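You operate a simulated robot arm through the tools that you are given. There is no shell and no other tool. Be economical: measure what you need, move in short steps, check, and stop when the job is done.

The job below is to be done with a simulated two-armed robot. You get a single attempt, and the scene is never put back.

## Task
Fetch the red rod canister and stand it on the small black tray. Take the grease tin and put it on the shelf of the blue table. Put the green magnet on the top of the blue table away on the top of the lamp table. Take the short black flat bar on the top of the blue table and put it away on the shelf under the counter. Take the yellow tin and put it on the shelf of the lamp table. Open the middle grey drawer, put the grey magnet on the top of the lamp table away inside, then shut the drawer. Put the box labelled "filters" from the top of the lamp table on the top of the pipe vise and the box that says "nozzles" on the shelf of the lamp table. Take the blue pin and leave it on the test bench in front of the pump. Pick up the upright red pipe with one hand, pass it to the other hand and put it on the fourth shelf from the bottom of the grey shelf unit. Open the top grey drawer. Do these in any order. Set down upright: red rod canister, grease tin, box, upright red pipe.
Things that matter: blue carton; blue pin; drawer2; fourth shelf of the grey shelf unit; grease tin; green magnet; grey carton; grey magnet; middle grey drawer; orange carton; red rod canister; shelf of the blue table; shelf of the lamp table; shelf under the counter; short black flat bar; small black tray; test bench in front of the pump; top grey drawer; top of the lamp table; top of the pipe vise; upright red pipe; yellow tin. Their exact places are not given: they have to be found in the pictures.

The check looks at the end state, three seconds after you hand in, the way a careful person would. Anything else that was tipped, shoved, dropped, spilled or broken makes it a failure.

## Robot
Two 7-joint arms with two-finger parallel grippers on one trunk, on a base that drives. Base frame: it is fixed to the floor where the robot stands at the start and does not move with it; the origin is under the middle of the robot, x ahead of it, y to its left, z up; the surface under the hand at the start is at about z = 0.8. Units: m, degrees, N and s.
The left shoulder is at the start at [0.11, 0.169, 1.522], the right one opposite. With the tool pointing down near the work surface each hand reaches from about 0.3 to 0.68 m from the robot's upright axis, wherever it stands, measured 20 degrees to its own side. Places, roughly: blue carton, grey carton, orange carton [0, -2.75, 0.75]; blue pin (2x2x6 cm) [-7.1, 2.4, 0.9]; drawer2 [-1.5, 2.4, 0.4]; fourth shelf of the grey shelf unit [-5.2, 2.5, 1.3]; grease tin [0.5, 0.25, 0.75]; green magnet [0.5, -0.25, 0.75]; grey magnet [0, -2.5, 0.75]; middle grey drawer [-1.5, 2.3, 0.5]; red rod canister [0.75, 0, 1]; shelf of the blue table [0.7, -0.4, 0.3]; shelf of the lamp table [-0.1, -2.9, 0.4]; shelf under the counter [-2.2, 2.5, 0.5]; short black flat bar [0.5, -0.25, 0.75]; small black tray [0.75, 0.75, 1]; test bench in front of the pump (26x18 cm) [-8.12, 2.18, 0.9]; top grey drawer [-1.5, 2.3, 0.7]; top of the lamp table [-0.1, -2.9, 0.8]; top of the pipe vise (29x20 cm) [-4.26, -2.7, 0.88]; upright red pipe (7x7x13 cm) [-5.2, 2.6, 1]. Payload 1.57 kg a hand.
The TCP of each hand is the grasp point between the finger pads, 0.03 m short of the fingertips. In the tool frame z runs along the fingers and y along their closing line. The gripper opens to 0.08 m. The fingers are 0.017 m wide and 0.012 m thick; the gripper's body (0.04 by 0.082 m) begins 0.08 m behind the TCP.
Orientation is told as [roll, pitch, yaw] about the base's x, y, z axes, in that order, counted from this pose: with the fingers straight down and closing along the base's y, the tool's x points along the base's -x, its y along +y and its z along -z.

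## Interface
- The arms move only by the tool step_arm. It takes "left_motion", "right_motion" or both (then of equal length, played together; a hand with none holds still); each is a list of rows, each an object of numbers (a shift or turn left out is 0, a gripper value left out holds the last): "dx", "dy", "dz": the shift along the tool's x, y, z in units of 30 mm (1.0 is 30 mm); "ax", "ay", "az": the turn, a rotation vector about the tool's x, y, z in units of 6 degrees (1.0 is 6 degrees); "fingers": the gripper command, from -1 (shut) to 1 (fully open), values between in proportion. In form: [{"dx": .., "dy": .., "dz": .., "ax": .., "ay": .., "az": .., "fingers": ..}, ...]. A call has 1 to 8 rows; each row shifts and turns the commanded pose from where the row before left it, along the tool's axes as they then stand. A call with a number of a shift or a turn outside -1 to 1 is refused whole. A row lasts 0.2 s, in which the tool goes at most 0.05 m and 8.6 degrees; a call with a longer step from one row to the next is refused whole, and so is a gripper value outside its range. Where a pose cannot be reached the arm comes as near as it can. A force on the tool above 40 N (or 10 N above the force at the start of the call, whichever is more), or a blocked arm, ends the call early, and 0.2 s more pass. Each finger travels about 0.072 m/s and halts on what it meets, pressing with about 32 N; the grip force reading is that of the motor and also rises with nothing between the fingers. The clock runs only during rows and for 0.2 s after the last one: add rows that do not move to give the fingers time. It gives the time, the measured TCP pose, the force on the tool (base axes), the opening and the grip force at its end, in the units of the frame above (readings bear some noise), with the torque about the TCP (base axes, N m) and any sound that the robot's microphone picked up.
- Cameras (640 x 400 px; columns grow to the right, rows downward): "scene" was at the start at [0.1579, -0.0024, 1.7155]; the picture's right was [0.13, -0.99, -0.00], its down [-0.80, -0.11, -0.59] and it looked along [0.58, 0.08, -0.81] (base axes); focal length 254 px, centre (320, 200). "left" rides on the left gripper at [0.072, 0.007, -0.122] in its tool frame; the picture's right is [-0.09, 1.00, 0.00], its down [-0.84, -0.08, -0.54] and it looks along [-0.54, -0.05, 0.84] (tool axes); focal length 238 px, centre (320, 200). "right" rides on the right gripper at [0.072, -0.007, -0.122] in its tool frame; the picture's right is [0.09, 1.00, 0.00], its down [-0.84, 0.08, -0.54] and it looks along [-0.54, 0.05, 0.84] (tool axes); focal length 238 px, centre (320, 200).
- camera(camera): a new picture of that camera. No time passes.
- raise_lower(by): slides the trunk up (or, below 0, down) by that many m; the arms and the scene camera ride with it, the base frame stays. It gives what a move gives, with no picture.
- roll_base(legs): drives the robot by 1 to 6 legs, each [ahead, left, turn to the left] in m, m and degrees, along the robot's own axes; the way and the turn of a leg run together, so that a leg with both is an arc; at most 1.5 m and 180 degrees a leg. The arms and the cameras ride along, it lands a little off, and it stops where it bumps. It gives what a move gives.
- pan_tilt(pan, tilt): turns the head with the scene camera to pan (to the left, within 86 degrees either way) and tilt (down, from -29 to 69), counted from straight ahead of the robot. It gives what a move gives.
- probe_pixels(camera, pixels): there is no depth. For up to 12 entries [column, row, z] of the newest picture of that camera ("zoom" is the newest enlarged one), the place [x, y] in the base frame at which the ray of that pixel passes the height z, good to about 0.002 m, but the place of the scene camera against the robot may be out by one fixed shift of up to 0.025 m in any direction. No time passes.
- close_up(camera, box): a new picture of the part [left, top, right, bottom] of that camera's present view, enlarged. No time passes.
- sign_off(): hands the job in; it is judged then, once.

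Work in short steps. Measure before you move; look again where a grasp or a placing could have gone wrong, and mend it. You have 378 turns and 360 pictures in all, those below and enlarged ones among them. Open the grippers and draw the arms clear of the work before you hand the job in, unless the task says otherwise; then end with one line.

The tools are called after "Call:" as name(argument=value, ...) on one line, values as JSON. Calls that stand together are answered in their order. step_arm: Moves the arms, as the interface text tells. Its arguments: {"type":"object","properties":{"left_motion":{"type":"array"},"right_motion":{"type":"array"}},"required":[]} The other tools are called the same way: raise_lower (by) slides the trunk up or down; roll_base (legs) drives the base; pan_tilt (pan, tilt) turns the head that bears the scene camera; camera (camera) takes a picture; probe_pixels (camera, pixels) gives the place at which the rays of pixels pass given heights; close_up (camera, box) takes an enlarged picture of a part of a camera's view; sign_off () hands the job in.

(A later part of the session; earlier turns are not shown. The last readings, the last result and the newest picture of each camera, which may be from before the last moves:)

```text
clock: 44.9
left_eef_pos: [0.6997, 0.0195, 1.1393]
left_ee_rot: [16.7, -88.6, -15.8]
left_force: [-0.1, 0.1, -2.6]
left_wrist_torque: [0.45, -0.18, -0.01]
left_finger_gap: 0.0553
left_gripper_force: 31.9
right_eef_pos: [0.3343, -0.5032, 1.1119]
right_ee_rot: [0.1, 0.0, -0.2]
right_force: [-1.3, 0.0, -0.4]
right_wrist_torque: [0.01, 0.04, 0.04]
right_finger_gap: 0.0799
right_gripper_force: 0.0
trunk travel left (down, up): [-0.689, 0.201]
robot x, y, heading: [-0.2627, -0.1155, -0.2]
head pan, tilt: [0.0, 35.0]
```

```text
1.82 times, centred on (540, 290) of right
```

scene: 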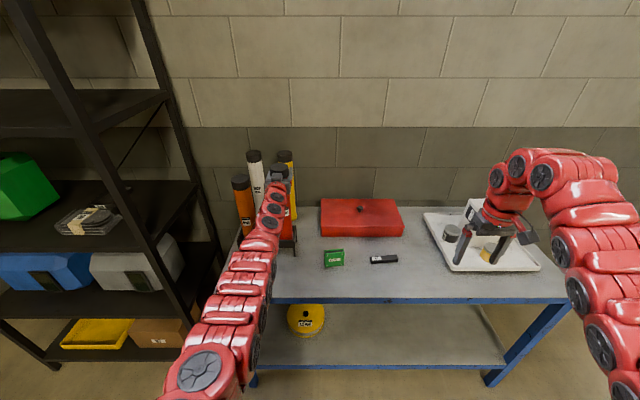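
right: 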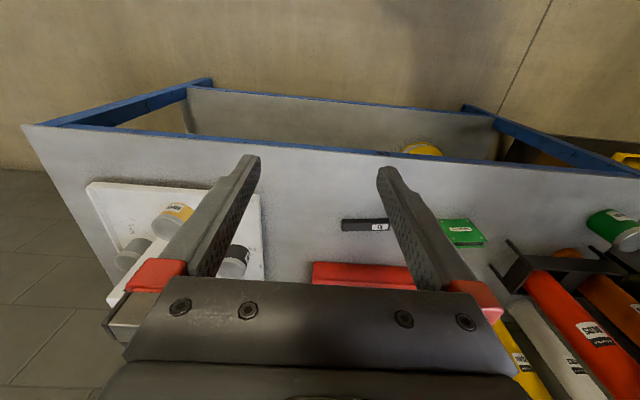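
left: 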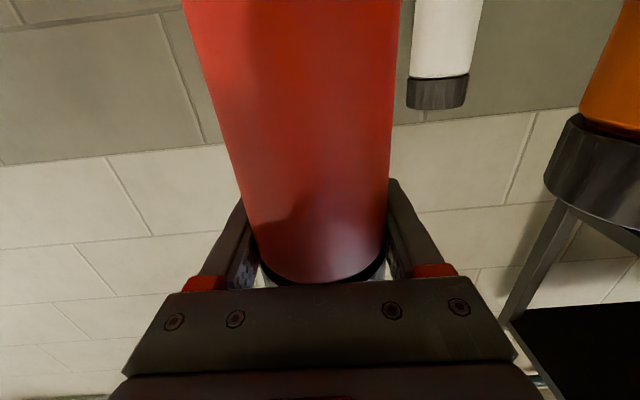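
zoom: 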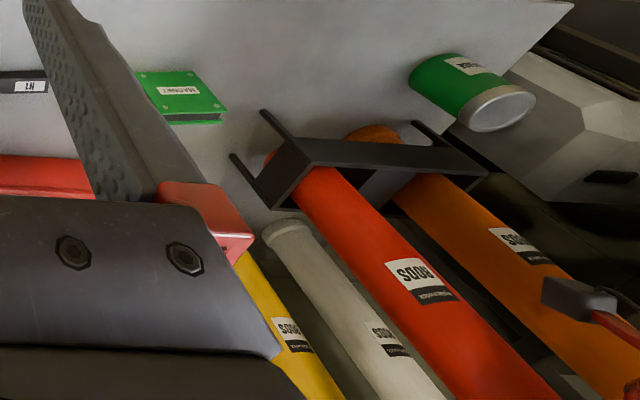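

The red canister rose only ~4 cm and slid in the grip: it was side-loaded in its holder. I lower it back, then open and regrip better centred.

Call:
raise_lower(by=-0.05)

Call:
close_up(camera="right", box=[440, 180, 640, 400])

Call:
camera(camera="left")

```text
clock: 45.8
left_eef_pos: [0.6962, 0.0198, 1.0986]
left_ee_rot: [29.0, -89.3, -27.9]
left_force: [0.7, 2.3, 28.7]
left_wrist_torque: [-0.25, 0.97, -0.07]
left_finger_gap: 0.0548
left_gripper_force: 32.3
right_eef_pos: [0.3291, -0.5033, 1.0652]
right_ee_rot: [-0.1, -0.2, -0.1]
right_force: [0.7, -0.2, 0.1]
right_wrist_torque: [-0.01, 0.01, 0.0]
right_finger_gap: 0.0798
right_gripper_force: 0.1
trunk travel left (down, up): [-0.639, 0.251]
robot x, y, heading: [-0.2666, -0.1181, 0.2]
head pan, tilt: [0.0, 35.0]
```

```text
1.82 times, centred on (540, 290) of right
```

zoom: 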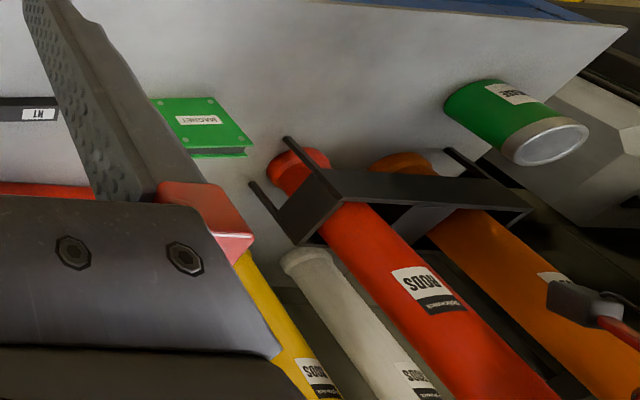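

```text
326 pictures are left
```

left: 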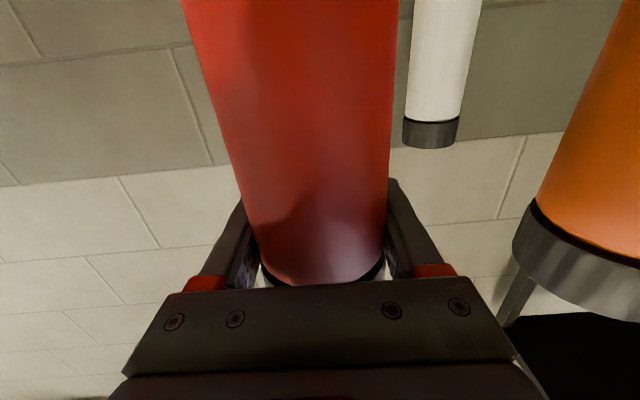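

The base is back on the table. The foot rim probably caught under the holder frame. I open, back away and study the holder.

Call:
step_arm(left_motion=[{"fingers": 1}, {}, {}])

Call:
roll_base(legs=[[-0.15, 0, 0]])

Call:
close_up(camera="scene", box=[210, 130, 330, 290])

Call:
close_up(camera="right", box=[440, 100, 640, 300])

```text
clock: 46.6
left_eef_pos: [0.7004, 0.0189, 1.091]
left_ee_rot: [17.3, -88.6, -16.5]
left_force: [0.5, 0.3, -1.5]
left_wrist_torque: [0.0, -0.04, -0.03]
left_finger_gap: 0.08
left_gripper_force: 0.0
right_eef_pos: [0.3318, -0.5036, 1.0612]
right_ee_rot: [-0.1, 0.0, -0.1]
right_force: [-0.8, 0.1, -0.2]
right_wrist_torque: [0.01, -0.01, -0.04]
right_finger_gap: 0.0798
right_gripper_force: 0.0
trunk travel left (down, up): [-0.639, 0.251]
robot x, y, heading: [-0.2647, -0.1154, -0.1]
head pan, tilt: [0.0, 35.0]
```

```text
clock: 48.0
left_eef_pos: [0.5503, 0.0205, 1.0913]
left_ee_rot: [18.1, -88.8, -17.0]
left_force: [-0.4, 1.0, -0.1]
left_wrist_torque: [0.04, 0.02, 0.01]
left_finger_gap: 0.08
left_gripper_force: 0.1
right_eef_pos: [0.1848, -0.5018, 1.0626]
right_ee_rot: [0.0, 0.0, 0.1]
right_force: [-0.1, -0.4, 0.3]
right_wrist_torque: [-0.02, 0.01, -0.02]
right_finger_gap: 0.0801
right_gripper_force: 0.0
trunk travel left (down, up): [-0.639, 0.251]
robot x, y, heading: [-0.4161, -0.1207, 0.0]
head pan, tilt: [0.0, 35.0]
```

```text
2.50 times, centred on (270, 210) of scene
```

zoom: 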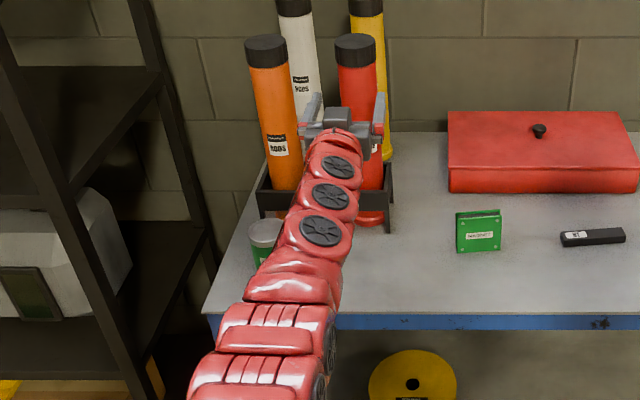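

```text
2.00 times, centred on (540, 200) of right
```

zoom: 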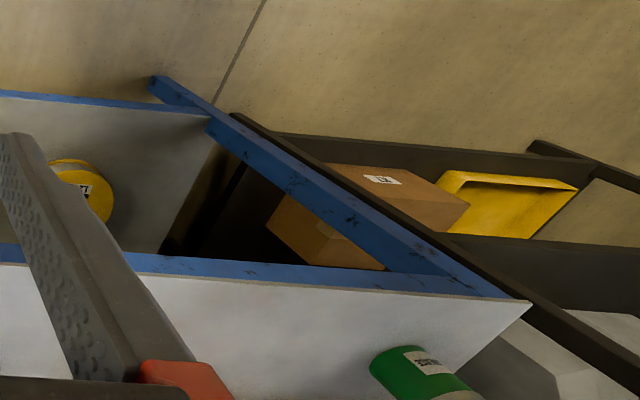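

I move the left hand left 0.2 m to see the holder.

Call:
step_arm(left_motion=[{"dy": 1}, {"dy": 1}, {"dy": 1}, {"dy": 1}, {"dy": 1}, {"dy": 1}])

Call:
raise_lower(by=0.2)

Call:
close_up(camera="scene", box=[200, 160, 360, 280])

```text
clock: 49.4
left_eef_pos: [0.5391, 0.1999, 1.0984]
left_ee_rot: [19.6, -88.7, -18.7]
left_force: [0.5, -0.4, -0.6]
left_wrist_torque: [0.0, 0.02, 0.01]
left_finger_gap: 0.08
left_gripper_force: 0.1
left hand out of reach, approached as far as the arm can: row 5
right_eef_pos: [0.1848, -0.5021, 1.0626]
right_ee_rot: [0.2, 0.0, 0.0]
right_force: [-0.2, -0.1, -0.5]
right_wrist_torque: [-0.02, 0.01, 0.0]
right_finger_gap: 0.08
right_gripper_force: 0.1
trunk travel left (down, up): [-0.639, 0.251]
robot x, y, heading: [-0.4148, -0.1198, 0.1]
head pan, tilt: [0.0, 35.0]
```

```text
clock: 51.6
left_eef_pos: [0.5393, 0.2004, 1.298]
left_ee_rot: [16.7, -88.7, -15.7]
left_force: [0.4, 0.2, -0.1]
left_wrist_torque: [0.02, 0.0, 0.01]
left_finger_gap: 0.0797
left_gripper_force: 0.1
right_eef_pos: [0.1848, -0.5019, 1.2626]
right_ee_rot: [0.0, 0.0, 0.1]
right_force: [0.0, -0.4, 0.3]
right_wrist_torque: [-0.03, -0.05, 0.06]
right_finger_gap: 0.0799
right_gripper_force: 0.1
trunk travel left (down, up): [-0.839, 0.051]
robot x, y, heading: [-0.4149, -0.1179, 0.0]
head pan, tilt: [0.0, 35.0]
```

```text
3.33 times, centred on (280, 220) of scene
```

zoom: 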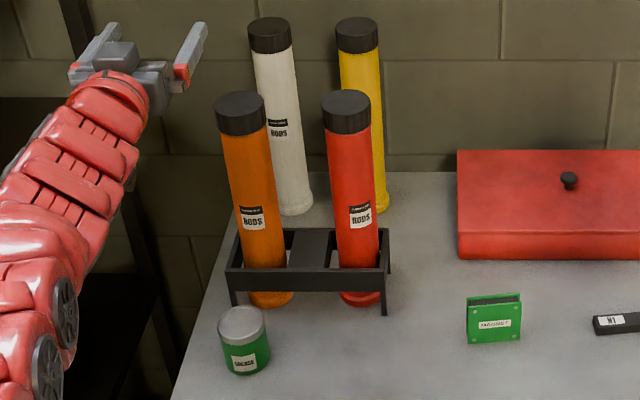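

The openings are larger than the tubes, so the foot rim can pass if centred. I probe frame and tube at frame level in this enlargement.

Call:
probe_pixels(camera="zoom", pixels=[[384, 315, 0.8], [237, 306, 0.8], [362, 307, 0.8], [341, 298, 0.8], [383, 296, 0.8], [388, 268, 0.85], [389, 230, 0.85], [334, 232, 0.85], [337, 250, 0.85], [378, 255, 0.85], [326, 268, 0.85], [272, 307, 0.8]])

Call:
close_up(camera="scene", box=[250, 210, 310, 260])

```text
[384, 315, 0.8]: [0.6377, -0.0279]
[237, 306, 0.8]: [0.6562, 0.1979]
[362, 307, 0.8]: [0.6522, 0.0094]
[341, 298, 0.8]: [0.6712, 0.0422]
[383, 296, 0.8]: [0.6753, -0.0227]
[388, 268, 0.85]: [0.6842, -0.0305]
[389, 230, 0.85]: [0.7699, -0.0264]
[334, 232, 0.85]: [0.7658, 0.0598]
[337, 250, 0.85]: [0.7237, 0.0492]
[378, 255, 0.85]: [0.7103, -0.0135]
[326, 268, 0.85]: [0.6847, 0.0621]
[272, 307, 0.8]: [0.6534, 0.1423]
```

```text
8.00 times, centred on (280, 235) of scene
```

zoom: 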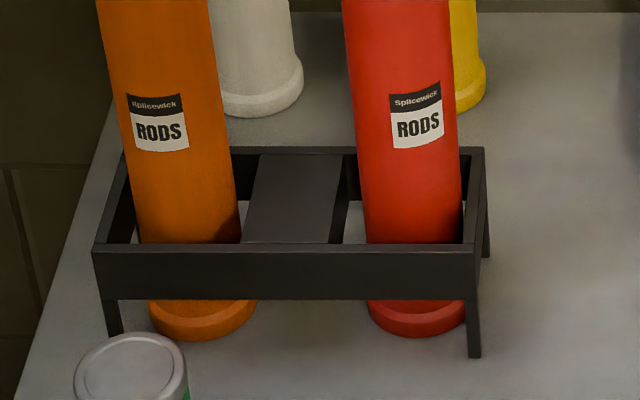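

The tube's foot touches the right rail; it needs about 6–8 mm to +y before rising. To have arm margin I back off 0.3 m, lower the trunk 0.45 m and bring the hand to z≈1.0.

Call:
roll_base(legs=[[-0.3, 0, 0]])

Call:
raise_lower(by=-0.45)

Call:
step_arm(left_motion=[{"dx": -0.85, "dy": -0.6, "dz": -0.3}, {"dx": -0.85, "dy": -0.6, "dz": -0.3}, {"dx": -0.85, "dy": -0.6, "dz": -0.3}, {"dx": -0.85, "dy": -0.6, "dz": -0.3}, {"dx": -0.85, "dy": -0.6, "dz": -0.3}, {"dx": -0.85, "dy": -0.6, "dz": -0.3}])

```text
clock: 53.6
left_eef_pos: [0.2384, 0.2002, 1.297]
left_ee_rot: [15.9, -88.7, -14.7]
left_force: [0.4, -0.9, 0.5]
left_wrist_torque: [0.03, 0.01, -0.02]
left_finger_gap: 0.0802
left_gripper_force: 0.2
right_eef_pos: [-0.1143, -0.501, 1.2629]
right_ee_rot: [0.1, 0.0, 0.2]
right_force: [0.1, -0.5, 0.4]
right_wrist_torque: [0.02, 0.01, -0.03]
right_finger_gap: 0.08
right_gripper_force: 0.1
trunk travel left (down, up): [-0.839, 0.051]
robot x, y, heading: [-0.7154, -0.1183, -0.1]
head pan, tilt: [0.0, 35.0]
```

```text
refused: -0.45 is not a number from -0.4 to 0.4
```

```text
clock: 55.0
left_eef_pos: [0.1888, 0.0911, 1.4525]
left_ee_rot: [18.3, -88.7, -17.1]
left_force: [-0.6, 0.0, -0.4]
left_wrist_torque: [0.0, 0.01, -0.02]
left_finger_gap: 0.0799
left_gripper_force: 0.0
right_eef_pos: [-0.1162, -0.5025, 1.2639]
right_ee_rot: [-0.1, -0.1, 0.1]
right_force: [0.7, -0.5, 0.5]
right_wrist_torque: [0.02, 0.0, 0.01]
right_finger_gap: 0.0801
right_gripper_force: 0.0
trunk travel left (down, up): [-0.839, 0.051]
robot x, y, heading: [-0.7177, -0.1162, 0.1]
head pan, tilt: [0.0, 35.0]
```

I retract the hand further and lower the trunk 0.4 m.

Call:
step_arm(left_motion=[{"dz": -1, "dy": -0.5}, {"dz": -1, "dy": -0.5}, {"dz": -1, "dy": -0.5}, {"dz": -1, "dy": -0.5}, {"dz": -1, "dy": -0.5}])

Call:
raise_lower(by=-0.4)

```text
clock: 56.2
left_eef_pos: [0.0373, 0.01, 1.455]
left_ee_rot: [20.8, -88.7, -19.5]
left_force: [0.5, 0.0, 0.0]
left_wrist_torque: [0.0, 0.03, 0.03]
left_finger_gap: 0.08
left_gripper_force: 0.1
right_eef_pos: [-0.1145, -0.501, 1.2623]
right_ee_rot: [0.0, -0.1, 0.2]
right_force: [0.4, -0.7, 0.5]
right_wrist_torque: [0.07, -0.02, 0.01]
right_finger_gap: 0.0799
right_gripper_force: 0.1
trunk travel left (down, up): [-0.839, 0.051]
robot x, y, heading: [-0.7161, -0.1183, 0.1]
head pan, tilt: [0.0, 35.0]
```

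```text
clock: 60.0
left_eef_pos: [0.0399, 0.0119, 1.0553]
left_ee_rot: [16.7, -88.8, -15.6]
left_force: [0.0, 0.0, 0.9]
left_wrist_torque: [0.02, 0.0, -0.03]
left_finger_gap: 0.0798
left_gripper_force: 0.1
right_eef_pos: [-0.116, -0.5007, 0.8627]
right_ee_rot: [0.0, 0.0, 0.2]
right_force: [0.5, 0.3, 0.1]
right_wrist_torque: [-0.01, 0.03, 0.04]
right_finger_gap: 0.0799
right_gripper_force: 0.1
trunk travel left (down, up): [-0.439, 0.451]
robot x, y, heading: [-0.7142, -0.1189, 0.1]
head pan, tilt: [0.0, 35.0]
```

The right hand would be low over the table, so I raise it; I also check the left-hand view.

Call:
step_arm(right_motion=[{"dz": -1}, {"dz": -1}, {"dz": -1}, {"dz": -1}, {"dz": -1}, {"dz": -1}])

Call:
camera(camera="scene")

```text
clock: 61.4
left_eef_pos: [0.04, 0.011, 1.0538]
left_ee_rot: [14.1, -88.7, -13.0]
left_force: [0.1, 0.7, -0.8]
left_wrist_torque: [0.02, -0.03, -0.03]
left_finger_gap: 0.0797
left_gripper_force: 0.1
right_eef_pos: [-0.0573, -0.5256, 0.8978]
right_ee_rot: [-0.1, -0.2, 0.2]
right_force: [-0.5, 0.2, -1.0]
right_wrist_torque: [0.01, 0.03, 0.0]
right_finger_gap: 0.0798
right_gripper_force: 0.0
right hand out of reach, approached as far as the arm can: row 1, 2, 3, 4, 5, 6
trunk travel left (down, up): [-0.439, 0.451]
robot x, y, heading: [-0.7157, -0.1208, 0.1]
head pan, tilt: [0.0, 35.0]
```

```text
321 pictures are left
```

scene: 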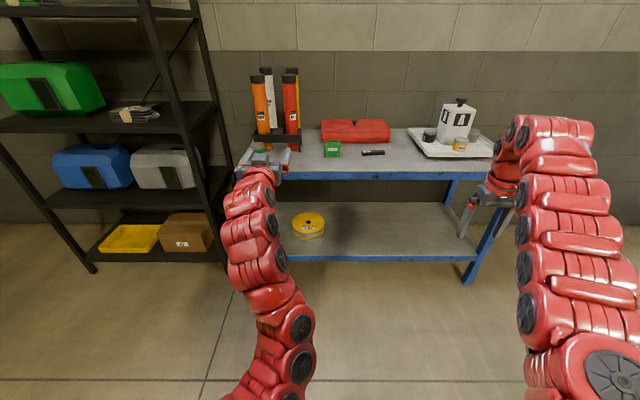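

I turn the right hand horizontal as well, which gives it more freedom.

Call:
step_arm(right_motion=[{"ay": -1, "dx": -0.5}, {"ay": -1, "dx": -0.5}, {"ay": -1, "dx": -0.5}, {"ay": -1}, {"ay": -1}, {"ay": -1}, {"ay": -1}, {"ay": -1}])

Call:
step_arm(right_motion=[{"ay": -1}, {"ay": -1}, {"ay": -1}, {"ay": -1}, {"ay": -1}, {"ay": -1}, {"ay": -1}])

Call:
step_arm(right_motion=[{"dx": -1, "dz": -0.5}, {"dx": -1, "dz": -0.5}, {"dx": -1, "dz": -0.5}, {"dx": -1, "dz": -0.5}, {"dx": -1, "dz": -0.5}, {"dx": -1, "dz": -0.5}, {"dz": -1}, {"dz": -1}])

```text
clock: 63.2
left_eef_pos: [0.0373, 0.0107, 1.0551]
left_ee_rot: [17.0, -88.6, -15.9]
left_force: [0.6, 0.0, -0.2]
left_wrist_torque: [0.02, 0.02, -0.02]
left_finger_gap: 0.0801
left_gripper_force: 0.1
right_eef_pos: [-0.0149, -0.5268, 0.9019]
right_ee_rot: [0.0, -48.1, 0.1]
right_force: [0.2, 0.2, -1.2]
right_wrist_torque: [0.04, 0.0, 0.0]
right_finger_gap: 0.0801
right_gripper_force: 0.1
trunk travel left (down, up): [-0.439, 0.451]
robot x, y, heading: [-0.7116, -0.1198, 0.2]
head pan, tilt: [0.0, 35.0]
```

```text
clock: 64.8
left_eef_pos: [0.0391, 0.0118, 1.055]
left_ee_rot: [17.0, -88.8, -15.9]
left_force: [0.2, 0.7, 0.4]
left_wrist_torque: [0.0, -0.02, 0.03]
left_finger_gap: 0.0795
left_gripper_force: 0.1
right_eef_pos: [-0.0151, -0.5267, 0.9011]
right_ee_rot: [-163.3, -89.9, 163.5]
right_force: [0.3, 0.4, -0.6]
right_wrist_torque: [0.01, 0.02, -0.02]
right_finger_gap: 0.0799
right_gripper_force: 0.2
trunk travel left (down, up): [-0.439, 0.451]
robot x, y, heading: [-0.716, -0.1177, -0.0]
head pan, tilt: [0.0, 35.0]
```

```text
clock: 66.6
left_eef_pos: [0.0388, 0.0115, 1.0547]
left_ee_rot: [17.3, -88.7, -16.2]
left_force: [0.0, -0.6, 0.8]
left_wrist_torque: [-0.01, -0.01, 0.0]
left_finger_gap: 0.0799
left_gripper_force: 0.0
right_eef_pos: [-0.1634, -0.5276, 1.0812]
right_ee_rot: [175.4, -90.0, -175.3]
right_force: [0.6, -0.1, 0.1]
right_wrist_torque: [-0.01, 0.01, 0.0]
right_finger_gap: 0.08
right_gripper_force: 0.1
trunk travel left (down, up): [-0.439, 0.451]
robot x, y, heading: [-0.7114, -0.119, 0.3]
head pan, tilt: [0.0, 35.0]
```

Both hands are level now. I drive forward 0.55 m and lower the left hand to z≈0.99, then look.

Call:
roll_base(legs=[[0.55, 0, 0]])

Call:
step_arm(left_motion=[{"dx": 1, "ay": -0.2}, {"dx": 1}, {"dx": 0.2}])

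Call:
camera(camera="left")

```text
clock: 69.8
left_eef_pos: [0.5836, 0.0156, 1.0541]
left_ee_rot: [16.5, -88.7, -15.3]
left_force: [-0.1, 0.2, -0.2]
left_wrist_torque: [0.01, -0.01, 0.0]
left_finger_gap: 0.0799
left_gripper_force: 0.1
right_eef_pos: [0.3833, -0.5254, 1.0817]
right_ee_rot: [66.0, -90.0, -65.8]
right_force: [0.2, 0.5, -0.7]
right_wrist_torque: [0.01, 0.0, -0.03]
right_finger_gap: 0.0799
right_gripper_force: 0.0
trunk travel left (down, up): [-0.439, 0.451]
robot x, y, heading: [-0.1709, -0.1138, 0.2]
head pan, tilt: [0.0, 35.0]
```

```text
clock: 70.6
left_eef_pos: [0.5834, 0.0171, 0.9884]
left_ee_rot: [98.0, -89.5, -96.7]
left_force: [-0.1, 0.4, -0.2]
left_wrist_torque: [0.01, -0.01, 0.0]
left_finger_gap: 0.0802
left_gripper_force: 0.0
right_eef_pos: [0.3834, -0.5243, 1.0813]
right_ee_rot: [150.9, -89.9, -150.7]
right_force: [0.0, -0.1, -0.2]
right_wrist_torque: [0.01, -0.01, 0.02]
right_finger_gap: 0.0799
right_gripper_force: 0.0
trunk travel left (down, up): [-0.439, 0.451]
robot x, y, heading: [-0.1692, -0.1177, 0.2]
head pan, tilt: [0.0, 35.0]
```

```text
320 pictures are left
```

left: 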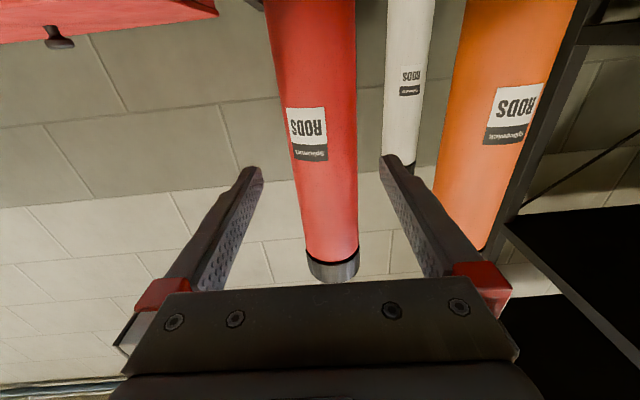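

Canister is within 3 mm of the centre line. I advance 0.10 m and check.

Call:
step_arm(left_motion=[{"dz": 1, "dy": 0.1}, {"dz": 1}, {"dz": 1}, {"dz": 0.4}, {}])

Call:
camera(camera="left")

```text
clock: 71.8
left_eef_pos: [0.6856, 0.0207, 0.989]
left_ee_rot: [90.9, -89.7, -89.6]
left_force: [0.8, -0.3, -0.1]
left_wrist_torque: [0.03, -0.02, -0.02]
left_finger_gap: 0.0801
left_gripper_force: 0.0
right_eef_pos: [0.3831, -0.5241, 1.0826]
right_ee_rot: [168.4, -90.0, -168.1]
right_force: [0.2, -0.8, 1.8]
right_wrist_torque: [0.02, 0.0, -0.01]
right_finger_gap: 0.0801
right_gripper_force: 0.0
trunk travel left (down, up): [-0.439, 0.451]
robot x, y, heading: [-0.1718, -0.1163, 0.2]
head pan, tilt: [0.0, 35.0]
```

```text
319 pictures are left
```

left: 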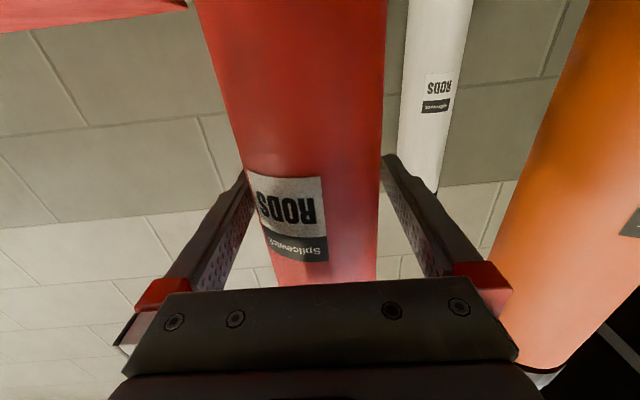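

Centred well. I close, lift 15 mm, shift 6 mm to +y to centre the foot in the opening, and raise slowly.

Call:
step_arm(left_motion=[{"fingers": -1}, {}, {}, {"dx": -0.4}, {"dy": 0.2}, {"dx": -0.3}, {"dx": -0.4}, {"dx": -0.4}])

Call:
close_up(camera="left", box=[120, 0, 600, 300])

Call:
camera(camera="scene")

```text
clock: 73.6
left_eef_pos: [0.6844, 0.0272, 1.0339]
left_ee_rot: [83.4, -89.6, -82.2]
left_force: [0.4, 0.5, -2.4]
left_wrist_torque: [0.02, -0.04, 0.0]
left_finger_gap: 0.0551
left_gripper_force: 31.8
right_eef_pos: [0.3825, -0.525, 1.0815]
right_ee_rot: [160.8, -90.0, -160.5]
right_force: [-1.3, 0.4, 0.2]
right_wrist_torque: [-0.03, 0.02, -0.03]
right_finger_gap: 0.08
right_gripper_force: 0.1
trunk travel left (down, up): [-0.439, 0.451]
robot x, y, heading: [-0.1693, -0.117, 0.2]
head pan, tilt: [0.0, 35.0]
```

```text
1.33 times, centred on (360, 150) of left
```

zoom: 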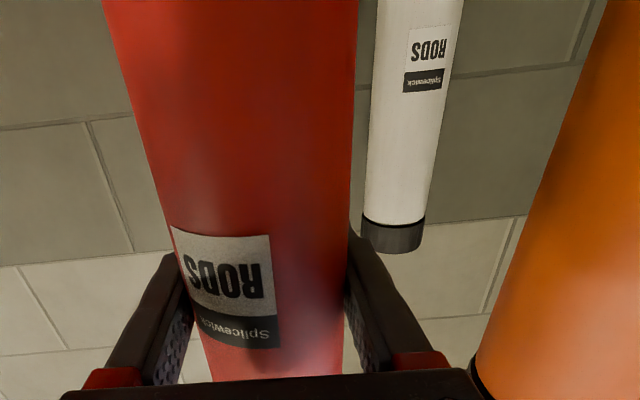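

```text
317 pictures are left
```

scene: 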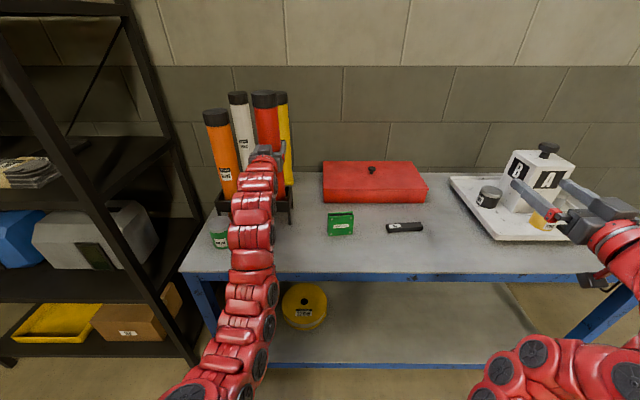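

It follows the hand (label fixed in the grip, 2.4 N). I continue upward gently.

Call:
step_arm(left_motion=[{"dx": -0.4}, {"dx": -0.4}, {"dx": -0.4}, {"dx": -0.5}, {"dx": -0.5}, {"dx": -0.5}])

Call:
close_up(camera="left", box=[120, 0, 600, 300])

```text
clock: 75.0
left_eef_pos: [0.6841, 0.0252, 1.1157]
left_ee_rot: [92.3, -89.6, -91.0]
left_force: [0.3, 0.8, -1.3]
left_wrist_torque: [0.02, -0.03, -0.02]
left_finger_gap: 0.0552
left_gripper_force: 32.1
right_eef_pos: [0.3832, -0.524, 1.0814]
right_ee_rot: [148.9, -89.9, -148.6]
right_force: [-0.2, -0.8, -0.4]
right_wrist_torque: [0.02, 0.02, 0.01]
right_finger_gap: 0.0801
right_gripper_force: 0.0
trunk travel left (down, up): [-0.439, 0.451]
robot x, y, heading: [-0.1664, -0.1168, 0.1]
head pan, tilt: [0.0, 35.0]
```

```text
1.33 times, centred on (360, 150) of left
```

zoom: 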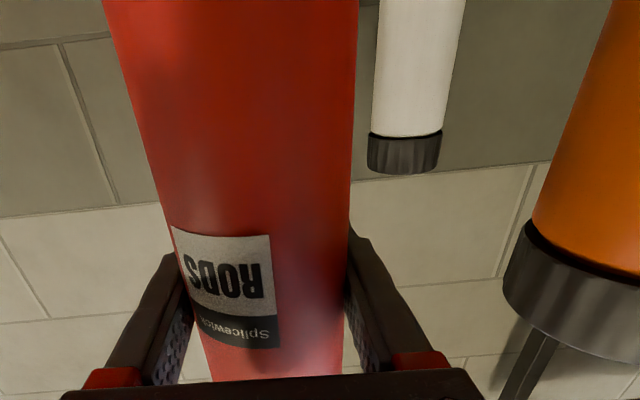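

Free of the holder. I back away 0.45 m and drive left to face the tray.

Call:
roll_base(legs=[[-0.45, 0, 0], [0, 0.73, 0]])

Call:
pan_tilt(pan=5, tilt=20)

Call:
camera(camera="scene")

Call:
camera(camera="left")

```text
clock: 81.2
left_eef_pos: [0.2467, 0.7634, 1.1146]
left_ee_rot: [84.2, -89.8, -82.5]
left_force: [-0.7, 0.0, -2.2]
left_wrist_torque: [-0.03, -0.01, -0.02]
left_finger_gap: 0.055
left_gripper_force: 32.1
right_eef_pos: [-0.0502, 0.2105, 1.0828]
right_ee_rot: [-109.7, -90.1, 110.4]
right_force: [0.2, 0.2, -1.1]
right_wrist_torque: [0.0, -0.04, 0.0]
right_finger_gap: 0.0798
right_gripper_force: 0.1
trunk travel left (down, up): [-0.439, 0.451]
robot x, y, heading: [-0.6071, 0.6133, 1.0]
head pan, tilt: [0.0, 35.0]
```

```text
clock: 82.0
left_eef_pos: [0.2465, 0.764, 1.115]
left_ee_rot: [83.4, -89.6, -81.6]
left_force: [0.4, 0.0, -1.8]
left_wrist_torque: [-0.01, -0.05, 0.0]
left_finger_gap: 0.0549
left_gripper_force: 32.2
right_eef_pos: [-0.0507, 0.2103, 1.0818]
right_ee_rot: [101.3, -89.9, -100.5]
right_force: [1.5, 0.0, -0.4]
right_wrist_torque: [-0.01, 0.0, 0.01]
right_finger_gap: 0.0798
right_gripper_force: 0.0
trunk travel left (down, up): [-0.439, 0.451]
robot x, y, heading: [-0.611, 0.6116, 0.8]
head pan, tilt: [5.0, 20.0]
```

```text
315 pictures are left
```

scene: 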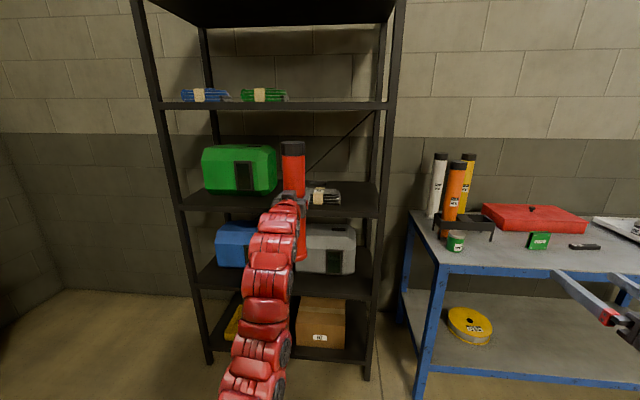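

```text
314 pictures are left
```

left: 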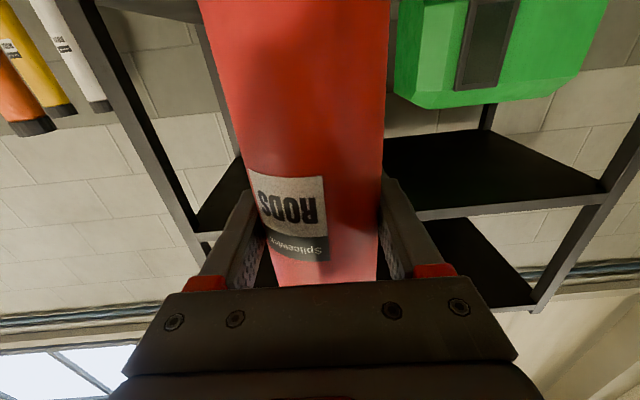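

I probe the rack's front foot and shelf edges to get the heights of the tray shelf and the shelf above.

Call:
probe_pixels(camera="scene", pixels=[[370, 379, 0.0], [209, 363, 0.0], [377, 212, 0.93], [377, 212, 0.97], [387, 109, 1.35], [387, 109, 1.38], [387, 102, 1.36], [330, 187, 0.95], [335, 206, 0.95], [320, 204, 0.95]])

Call:
close_up(camera="scene", box=[270, 90, 400, 230])

```text
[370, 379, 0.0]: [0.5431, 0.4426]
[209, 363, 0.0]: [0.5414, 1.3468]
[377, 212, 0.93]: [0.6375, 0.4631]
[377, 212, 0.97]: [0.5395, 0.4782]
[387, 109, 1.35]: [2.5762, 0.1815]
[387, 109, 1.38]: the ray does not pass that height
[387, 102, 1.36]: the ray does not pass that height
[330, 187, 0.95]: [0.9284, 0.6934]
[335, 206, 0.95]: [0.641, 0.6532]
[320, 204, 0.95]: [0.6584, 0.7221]
```

```text
2.86 times, centred on (335, 160) of scene
```

zoom: 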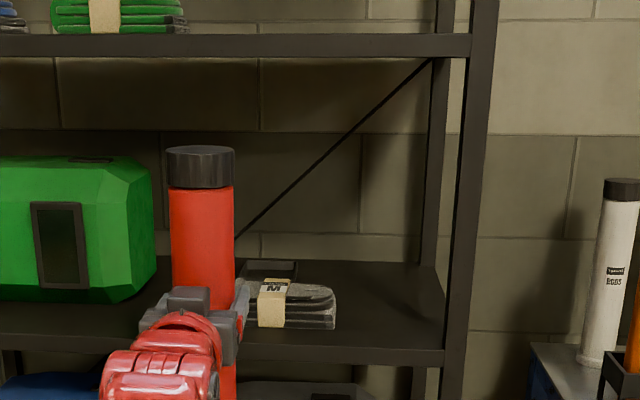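

I measure the held canister's top and bottom at its known x of 0.245.

Call:
close_up(camera="scene", box=[260, 130, 340, 280])

Call:
probe_pixels(camera="scene", pixels=[[293, 142, 1.24], [293, 142, 1.28], [301, 261, 0.92], [301, 261, 0.95], [301, 261, 0.9], [320, 193, 1.0], [320, 190, 0.97]])

```text
2.67 times, centred on (300, 205) of scene
```

zoom: 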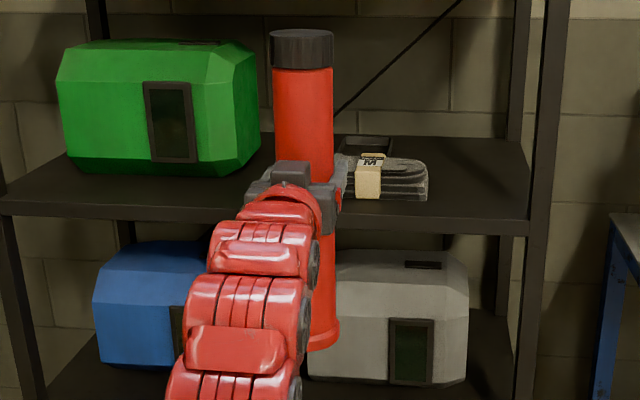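

```text
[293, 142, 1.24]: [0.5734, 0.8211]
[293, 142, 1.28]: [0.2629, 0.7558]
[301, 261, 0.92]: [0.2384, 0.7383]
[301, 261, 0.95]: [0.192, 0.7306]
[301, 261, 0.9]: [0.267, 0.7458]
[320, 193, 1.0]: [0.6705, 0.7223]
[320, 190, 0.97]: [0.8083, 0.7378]
```

Clearance under the upper shelf looks tight. I shift left 0.22 m to see the tray freely, and enlarge on tray and shelf edges.

Call:
roll_base(legs=[[0, 0.22, -1]])

Call:
pan_tilt(pan=-5, tilt=12)

Call:
camera(camera="scene")

```text
clock: 83.7
left_eef_pos: [0.2479, 0.9747, 1.1138]
left_ee_rot: [83.4, -89.6, -82.6]
left_force: [-1.0, 1.1, -1.8]
left_wrist_torque: [0.0, -0.04, -0.03]
left_finger_gap: 0.0552
left_gripper_force: 31.8
right_eef_pos: [-0.0594, 0.4271, 1.0828]
right_ee_rot: [-106.9, -89.9, 106.9]
right_force: [-0.2, -0.3, 0.2]
right_wrist_torque: [-0.03, -0.01, -0.05]
right_finger_gap: 0.0798
right_gripper_force: 0.0
trunk travel left (down, up): [-0.439, 0.451]
robot x, y, heading: [-0.609, 0.8387, -0.3]
head pan, tilt: [5.0, 20.0]
```

```text
clock: 84.4
left_eef_pos: [0.2482, 0.9729, 1.1147]
left_ee_rot: [83.5, -89.5, -82.6]
left_force: [-0.3, -0.9, -1.3]
left_wrist_torque: [-0.02, -0.03, 0.03]
left_finger_gap: 0.0548
left_gripper_force: 32.4
right_eef_pos: [-0.0589, 0.4265, 1.0826]
right_ee_rot: [139.4, -90.0, -139.6]
right_force: [0.2, 1.1, -0.2]
right_wrist_torque: [-0.03, -0.01, -0.01]
right_finger_gap: 0.08
right_gripper_force: 0.1
trunk travel left (down, up): [-0.439, 0.451]
robot x, y, heading: [-0.6081, 0.84, -0.2]
head pan, tilt: [-5.0, 12.0]
```

```text
311 pictures are left
```

scene: 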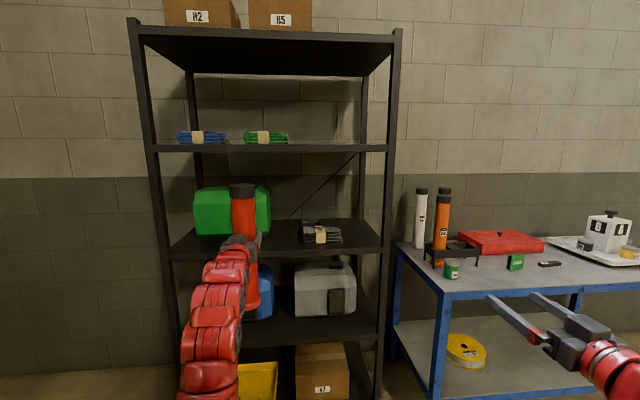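

Call:
close_up(camera="scene", box=[270, 205, 370, 265])

Call:
close_up(camera="scene", box=[130, 130, 410, 270])

```text
6.40 times, centred on (320, 235) of scene
```

zoom: 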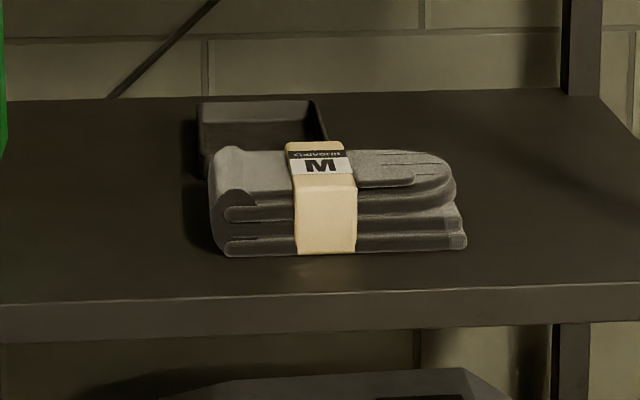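

```text
2.29 times, centred on (270, 200) of scene
```

zoom: 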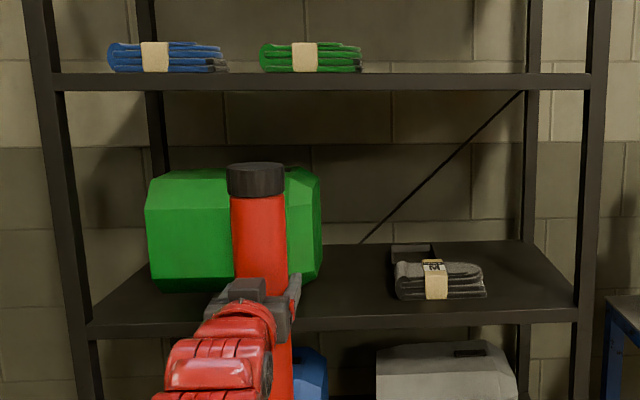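

Call:
probe_pixels(camera="zoom", pixels=[[585, 90, 1.3], [585, 90, 1.31], [585, 73, 1.33], [585, 73, 1.35], [300, 92, 1.31], [570, 310, 0.97], [570, 310, 0.96], [440, 300, 0.97], [485, 297, 0.97], [398, 298, 0.97], [258, 163, 1.28], [258, 163, 1.26]])

```text
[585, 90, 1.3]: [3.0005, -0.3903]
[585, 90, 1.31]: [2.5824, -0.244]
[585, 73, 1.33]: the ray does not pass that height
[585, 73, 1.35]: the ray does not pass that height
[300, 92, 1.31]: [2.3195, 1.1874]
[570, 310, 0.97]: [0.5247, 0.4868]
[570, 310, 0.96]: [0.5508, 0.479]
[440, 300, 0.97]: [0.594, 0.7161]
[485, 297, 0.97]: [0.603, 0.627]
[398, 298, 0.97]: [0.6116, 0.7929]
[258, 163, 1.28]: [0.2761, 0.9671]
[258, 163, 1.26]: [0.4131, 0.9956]
```

The gap is larger than feared (~0.39 m). I measure the canister's bottom edge in the same view for its height, plus glove and tray heights.

Call:
close_up(camera="scene", box=[210, 170, 290, 320])

Call:
probe_pixels(camera="zoom", pixels=[[340, 363, 0.92], [340, 363, 0.94]])

```text
2.67 times, centred on (250, 245) of scene
```

zoom: 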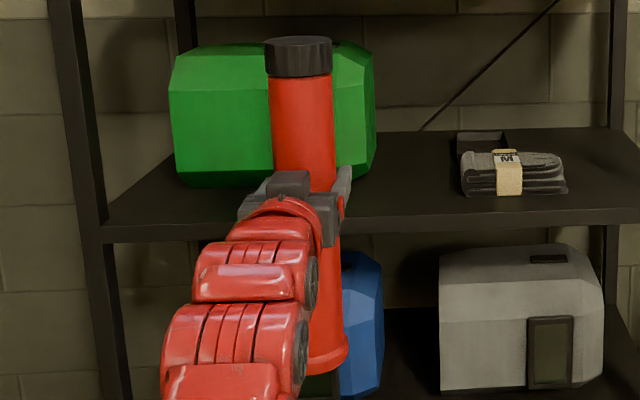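

```text
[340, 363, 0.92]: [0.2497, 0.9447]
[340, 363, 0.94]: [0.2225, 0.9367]
```

Canister height ≈0.353 m, gap ≈0.395 m: it fits upright beside the gloves, then sideways over the tray rim. I enlarge the tray and probe its rim.

Call:
close_up(camera="scene", box=[280, 210, 360, 260])

Call:
probe_pixels(camera="zoom", pixels=[[170, 80, 0.99], [312, 76, 0.99], [170, 110, 0.964], [300, 107, 0.964], [325, 128, 0.99], [186, 270, 0.964], [500, 265, 0.964], [480, 180, 1.01], [175, 150, 0.99]])

```text
8.00 times, centred on (320, 235) of scene
```

zoom: 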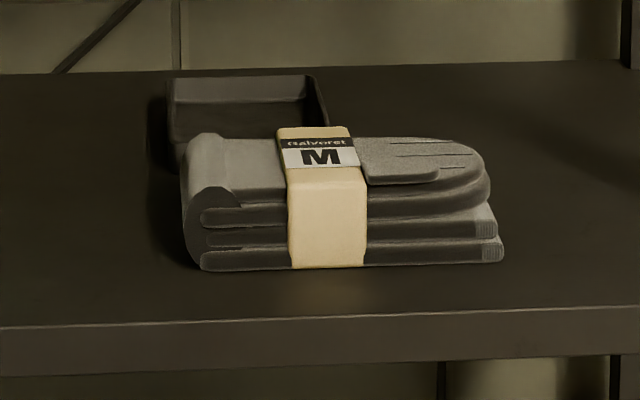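

```text
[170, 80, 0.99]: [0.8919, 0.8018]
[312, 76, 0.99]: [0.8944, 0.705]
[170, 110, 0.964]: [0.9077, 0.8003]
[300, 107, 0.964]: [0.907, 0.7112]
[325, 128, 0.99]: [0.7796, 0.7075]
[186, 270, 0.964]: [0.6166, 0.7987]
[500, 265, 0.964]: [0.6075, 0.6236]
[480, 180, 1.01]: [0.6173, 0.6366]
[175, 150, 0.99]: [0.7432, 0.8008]
```

Tray spans about x 0.73–0.90, y 0.705–0.80 (scene), rim ~2 cm. I raise the canister 5 cm and drive right so it enters beside the gloves, then check.

Call:
step_arm(left_motion=[{"dx": -0.9}, {"dx": -0.87}, {}])

Call:
roll_base(legs=[[0, -0.42, 0], [0.15, 0, 0]])

Call:
camera(camera="scene")

```text
clock: 85.2
left_eef_pos: [0.2481, 0.9744, 1.1666]
left_ee_rot: [74.6, -89.6, -73.9]
left_force: [-0.1, -0.4, -2.0]
left_wrist_torque: [0.03, -0.02, -0.05]
left_finger_gap: 0.0553
left_gripper_force: 31.9
right_eef_pos: [-0.0592, 0.4262, 1.0826]
right_ee_rot: [159.5, -90.0, -159.7]
right_force: [0.3, -1.1, 1.1]
right_wrist_torque: [0.03, 0.02, 0.01]
right_finger_gap: 0.0799
right_gripper_force: 0.0
trunk travel left (down, up): [-0.439, 0.451]
robot x, y, heading: [-0.6085, 0.8378, -0.1]
head pan, tilt: [-5.0, 12.0]
```

```text
clock: 88.7
left_eef_pos: [0.3975, 0.5532, 1.1664]
left_ee_rot: [70.6, -89.6, -70.1]
left_force: [-0.1, -0.8, -2.7]
left_wrist_torque: [-0.01, -0.08, 0.0]
left_finger_gap: 0.055
left_gripper_force: 32.0
right_eef_pos: [0.0871, 0.0089, 1.0802]
right_ee_rot: [6.2, -89.9, -6.7]
right_force: [0.7, 0.1, 0.3]
right_wrist_torque: [-0.04, 0.01, -0.02]
right_finger_gap: 0.0801
right_gripper_force: 0.0
trunk travel left (down, up): [-0.439, 0.451]
robot x, y, heading: [-0.4621, 0.427, -0.5]
head pan, tilt: [-5.0, 12.0]
```

```text
306 pictures are left
```

scene: 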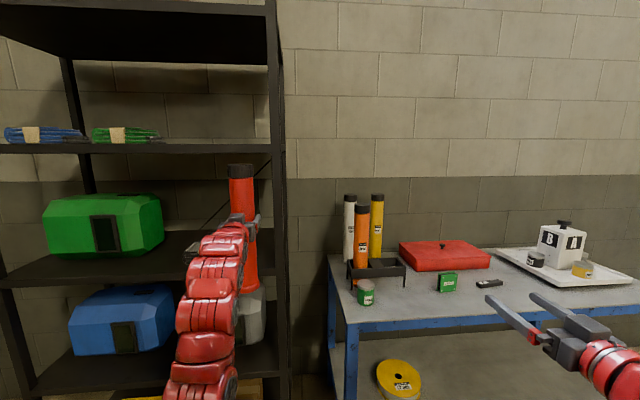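

I advance 0.1 m, so the canister is just outside the shelf front, and check heights.

Call:
roll_base(legs=[[0.1, 0, 0.5]])

Call:
pan_tilt(pan=12, tilt=12)

Call:
camera(camera="scene")

Call:
camera(camera="left")

```text
clock: 89.9
left_eef_pos: [0.4926, 0.5597, 1.1662]
left_ee_rot: [67.0, -89.6, -66.1]
left_force: [-0.2, 0.0, -2.5]
left_wrist_torque: [-0.03, -0.08, 0.0]
left_finger_gap: 0.0551
left_gripper_force: 32.3
right_eef_pos: [0.1867, 0.0113, 1.0808]
right_ee_rot: [5.9, -89.9, -6.1]
right_force: [0.7, 0.8, 0.6]
right_wrist_torque: [-0.03, 0.0, 0.01]
right_finger_gap: 0.08
right_gripper_force: 0.1
trunk travel left (down, up): [-0.439, 0.451]
robot x, y, heading: [-0.3651, 0.4249, -0.2]
head pan, tilt: [-5.0, 12.0]
```

```text
clock: 90.7
left_eef_pos: [0.4928, 0.5593, 1.1667]
left_ee_rot: [71.9, -89.6, -70.9]
left_force: [-0.4, 0.0, -1.8]
left_wrist_torque: [0.0, -0.02, 0.0]
left_finger_gap: 0.0549
left_gripper_force: 31.9
right_eef_pos: [0.1866, 0.011, 1.0819]
right_ee_rot: [42.0, -90.1, -42.2]
right_force: [-0.5, -0.1, -0.1]
right_wrist_torque: [0.01, 0.01, 0.0]
right_finger_gap: 0.0801
right_gripper_force: 0.0
trunk travel left (down, up): [-0.439, 0.451]
robot x, y, heading: [-0.3624, 0.426, 0.1]
head pan, tilt: [12.0, 12.0]
```

```text
305 pictures are left
```

scene: 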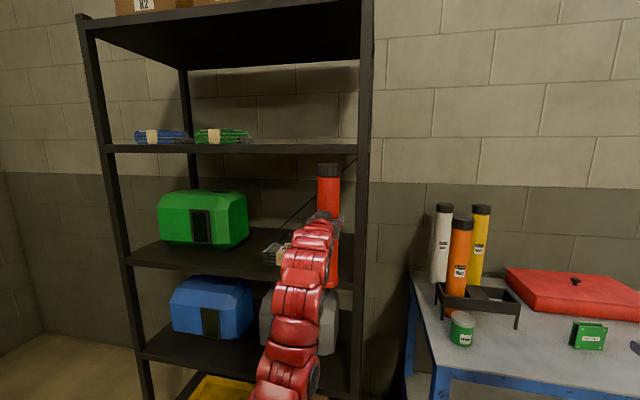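

```text
304 pictures are left
```

left: 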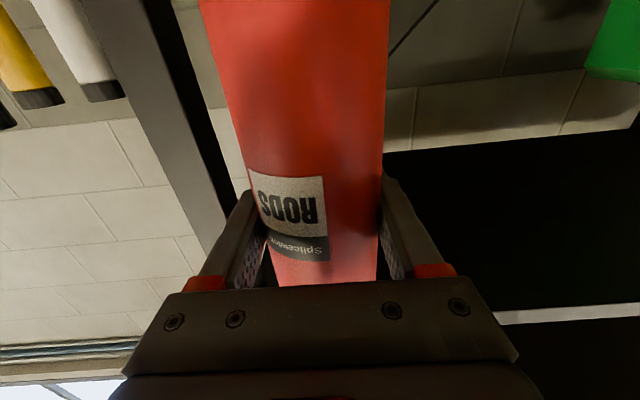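

Call:
close_up(camera="scene", box=[280, 140, 380, 300])

Call:
probe_pixels(camera="zoom", pixels=[[318, 60, 1.33], [318, 60, 1.34], [375, 360, 0.99], [375, 360, 1.0], [420, 360, 0.96], [420, 30, 1.35], [420, 30, 1.36], [420, 30, 1.34]])

```text
2.50 times, centred on (330, 220) of scene
```

zoom: 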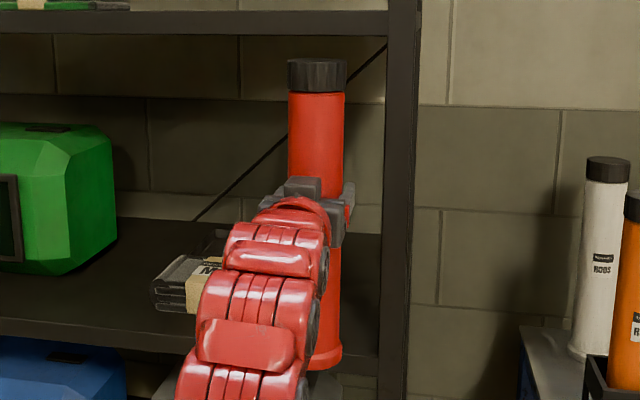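

```text
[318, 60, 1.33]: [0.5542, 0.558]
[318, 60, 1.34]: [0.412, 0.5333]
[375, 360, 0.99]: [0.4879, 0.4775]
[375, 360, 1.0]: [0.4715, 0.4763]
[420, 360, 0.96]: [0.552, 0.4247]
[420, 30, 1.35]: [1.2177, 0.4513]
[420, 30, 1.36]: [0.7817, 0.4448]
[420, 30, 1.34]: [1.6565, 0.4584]
```

Clearances are ~3 cm above and ~2.3 cm below. I drive in 0.15 m, check, then further.

Call:
roll_base(legs=[[0.15, 0, 0]])

Call:
close_up(camera="scene", box=[240, 130, 400, 330])

```text
clock: 92.0
left_eef_pos: [0.6422, 0.5583, 1.1653]
left_ee_rot: [62.6, -89.6, -61.6]
left_force: [-0.4, 0.5, -2.3]
left_wrist_torque: [0.01, -0.03, -0.02]
left_finger_gap: 0.0552
left_gripper_force: 31.8
right_eef_pos: [0.335, 0.0116, 1.0814]
right_ee_rot: [9.9, -89.9, -9.8]
right_force: [0.0, -0.6, 0.7]
right_wrist_torque: [-0.01, -0.03, -0.04]
right_finger_gap: 0.08
right_gripper_force: 0.0
trunk travel left (down, up): [-0.439, 0.451]
robot x, y, heading: [-0.2131, 0.4241, -0.0]
head pan, tilt: [12.0, 12.0]
```

```text
2.00 times, centred on (320, 230) of scene
```

zoom: 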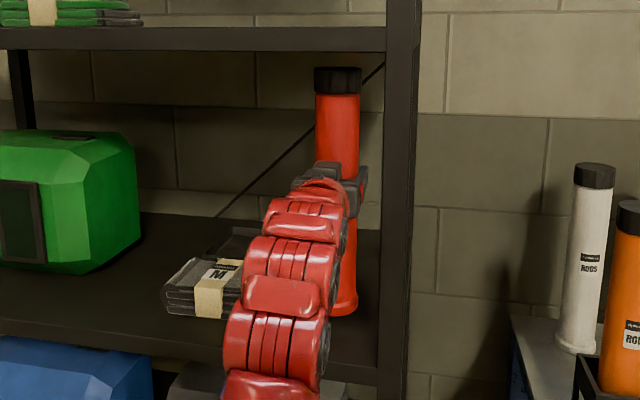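

Going fine. I drive in another 0.165 m.

Call:
roll_base(legs=[[0.165, 0, 0]])

Call:
pan_tilt(pan=20, tilt=20)

Call:
camera(camera="scene")

Call:
camera(camera="left")

```text
clock: 93.5
left_eef_pos: [0.8063, 0.5592, 1.1663]
left_ee_rot: [59.7, -89.6, -58.8]
left_force: [-0.3, -0.6, -2.7]
left_wrist_torque: [-0.02, -0.08, 0.0]
left_finger_gap: 0.055
left_gripper_force: 31.8
right_eef_pos: [0.4999, 0.0111, 1.0818]
right_ee_rot: [11.8, -89.9, -11.9]
right_force: [1.3, -0.3, 0.7]
right_wrist_torque: [-0.04, 0.02, 0.01]
right_finger_gap: 0.0798
right_gripper_force: 0.1
trunk travel left (down, up): [-0.439, 0.451]
robot x, y, heading: [-0.0527, 0.4213, -0.2]
head pan, tilt: [12.0, 12.0]
```

```text
clock: 94.2
left_eef_pos: [0.8048, 0.558, 1.168]
left_ee_rot: [64.8, -89.6, -63.8]
left_force: [0.0, 0.0, -2.0]
left_wrist_torque: [0.03, -0.05, 0.0]
left_finger_gap: 0.0546
left_gripper_force: 31.9
right_eef_pos: [0.4999, 0.012, 1.0824]
right_ee_rot: [41.8, -90.0, -41.8]
right_force: [-0.4, -0.4, 0.2]
right_wrist_torque: [0.02, -0.02, -0.02]
right_finger_gap: 0.0802
right_gripper_force: 0.0
trunk travel left (down, up): [-0.439, 0.451]
robot x, y, heading: [-0.0509, 0.4236, -0.1]
head pan, tilt: [20.0, 20.0]
```

```text
301 pictures are left
```

scene: 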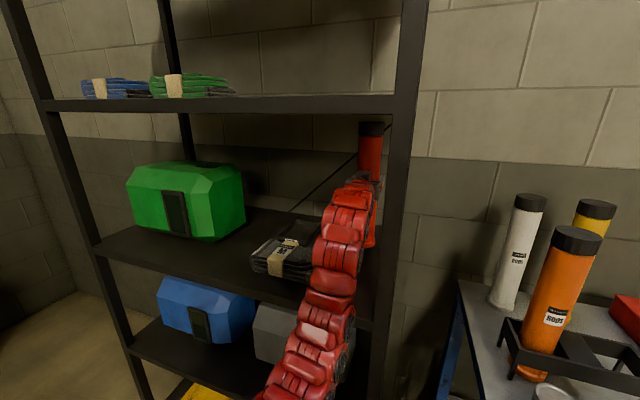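

```text
300 pictures are left
```

left: 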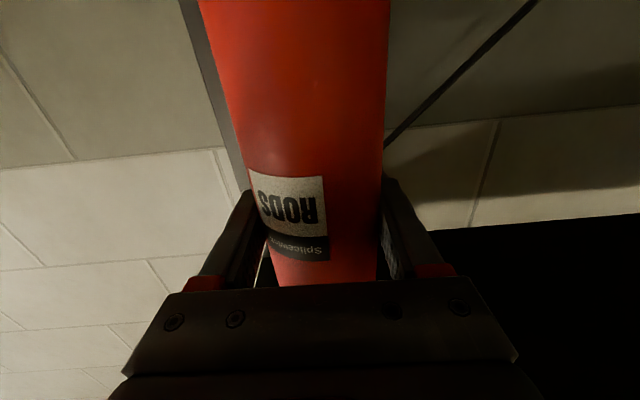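

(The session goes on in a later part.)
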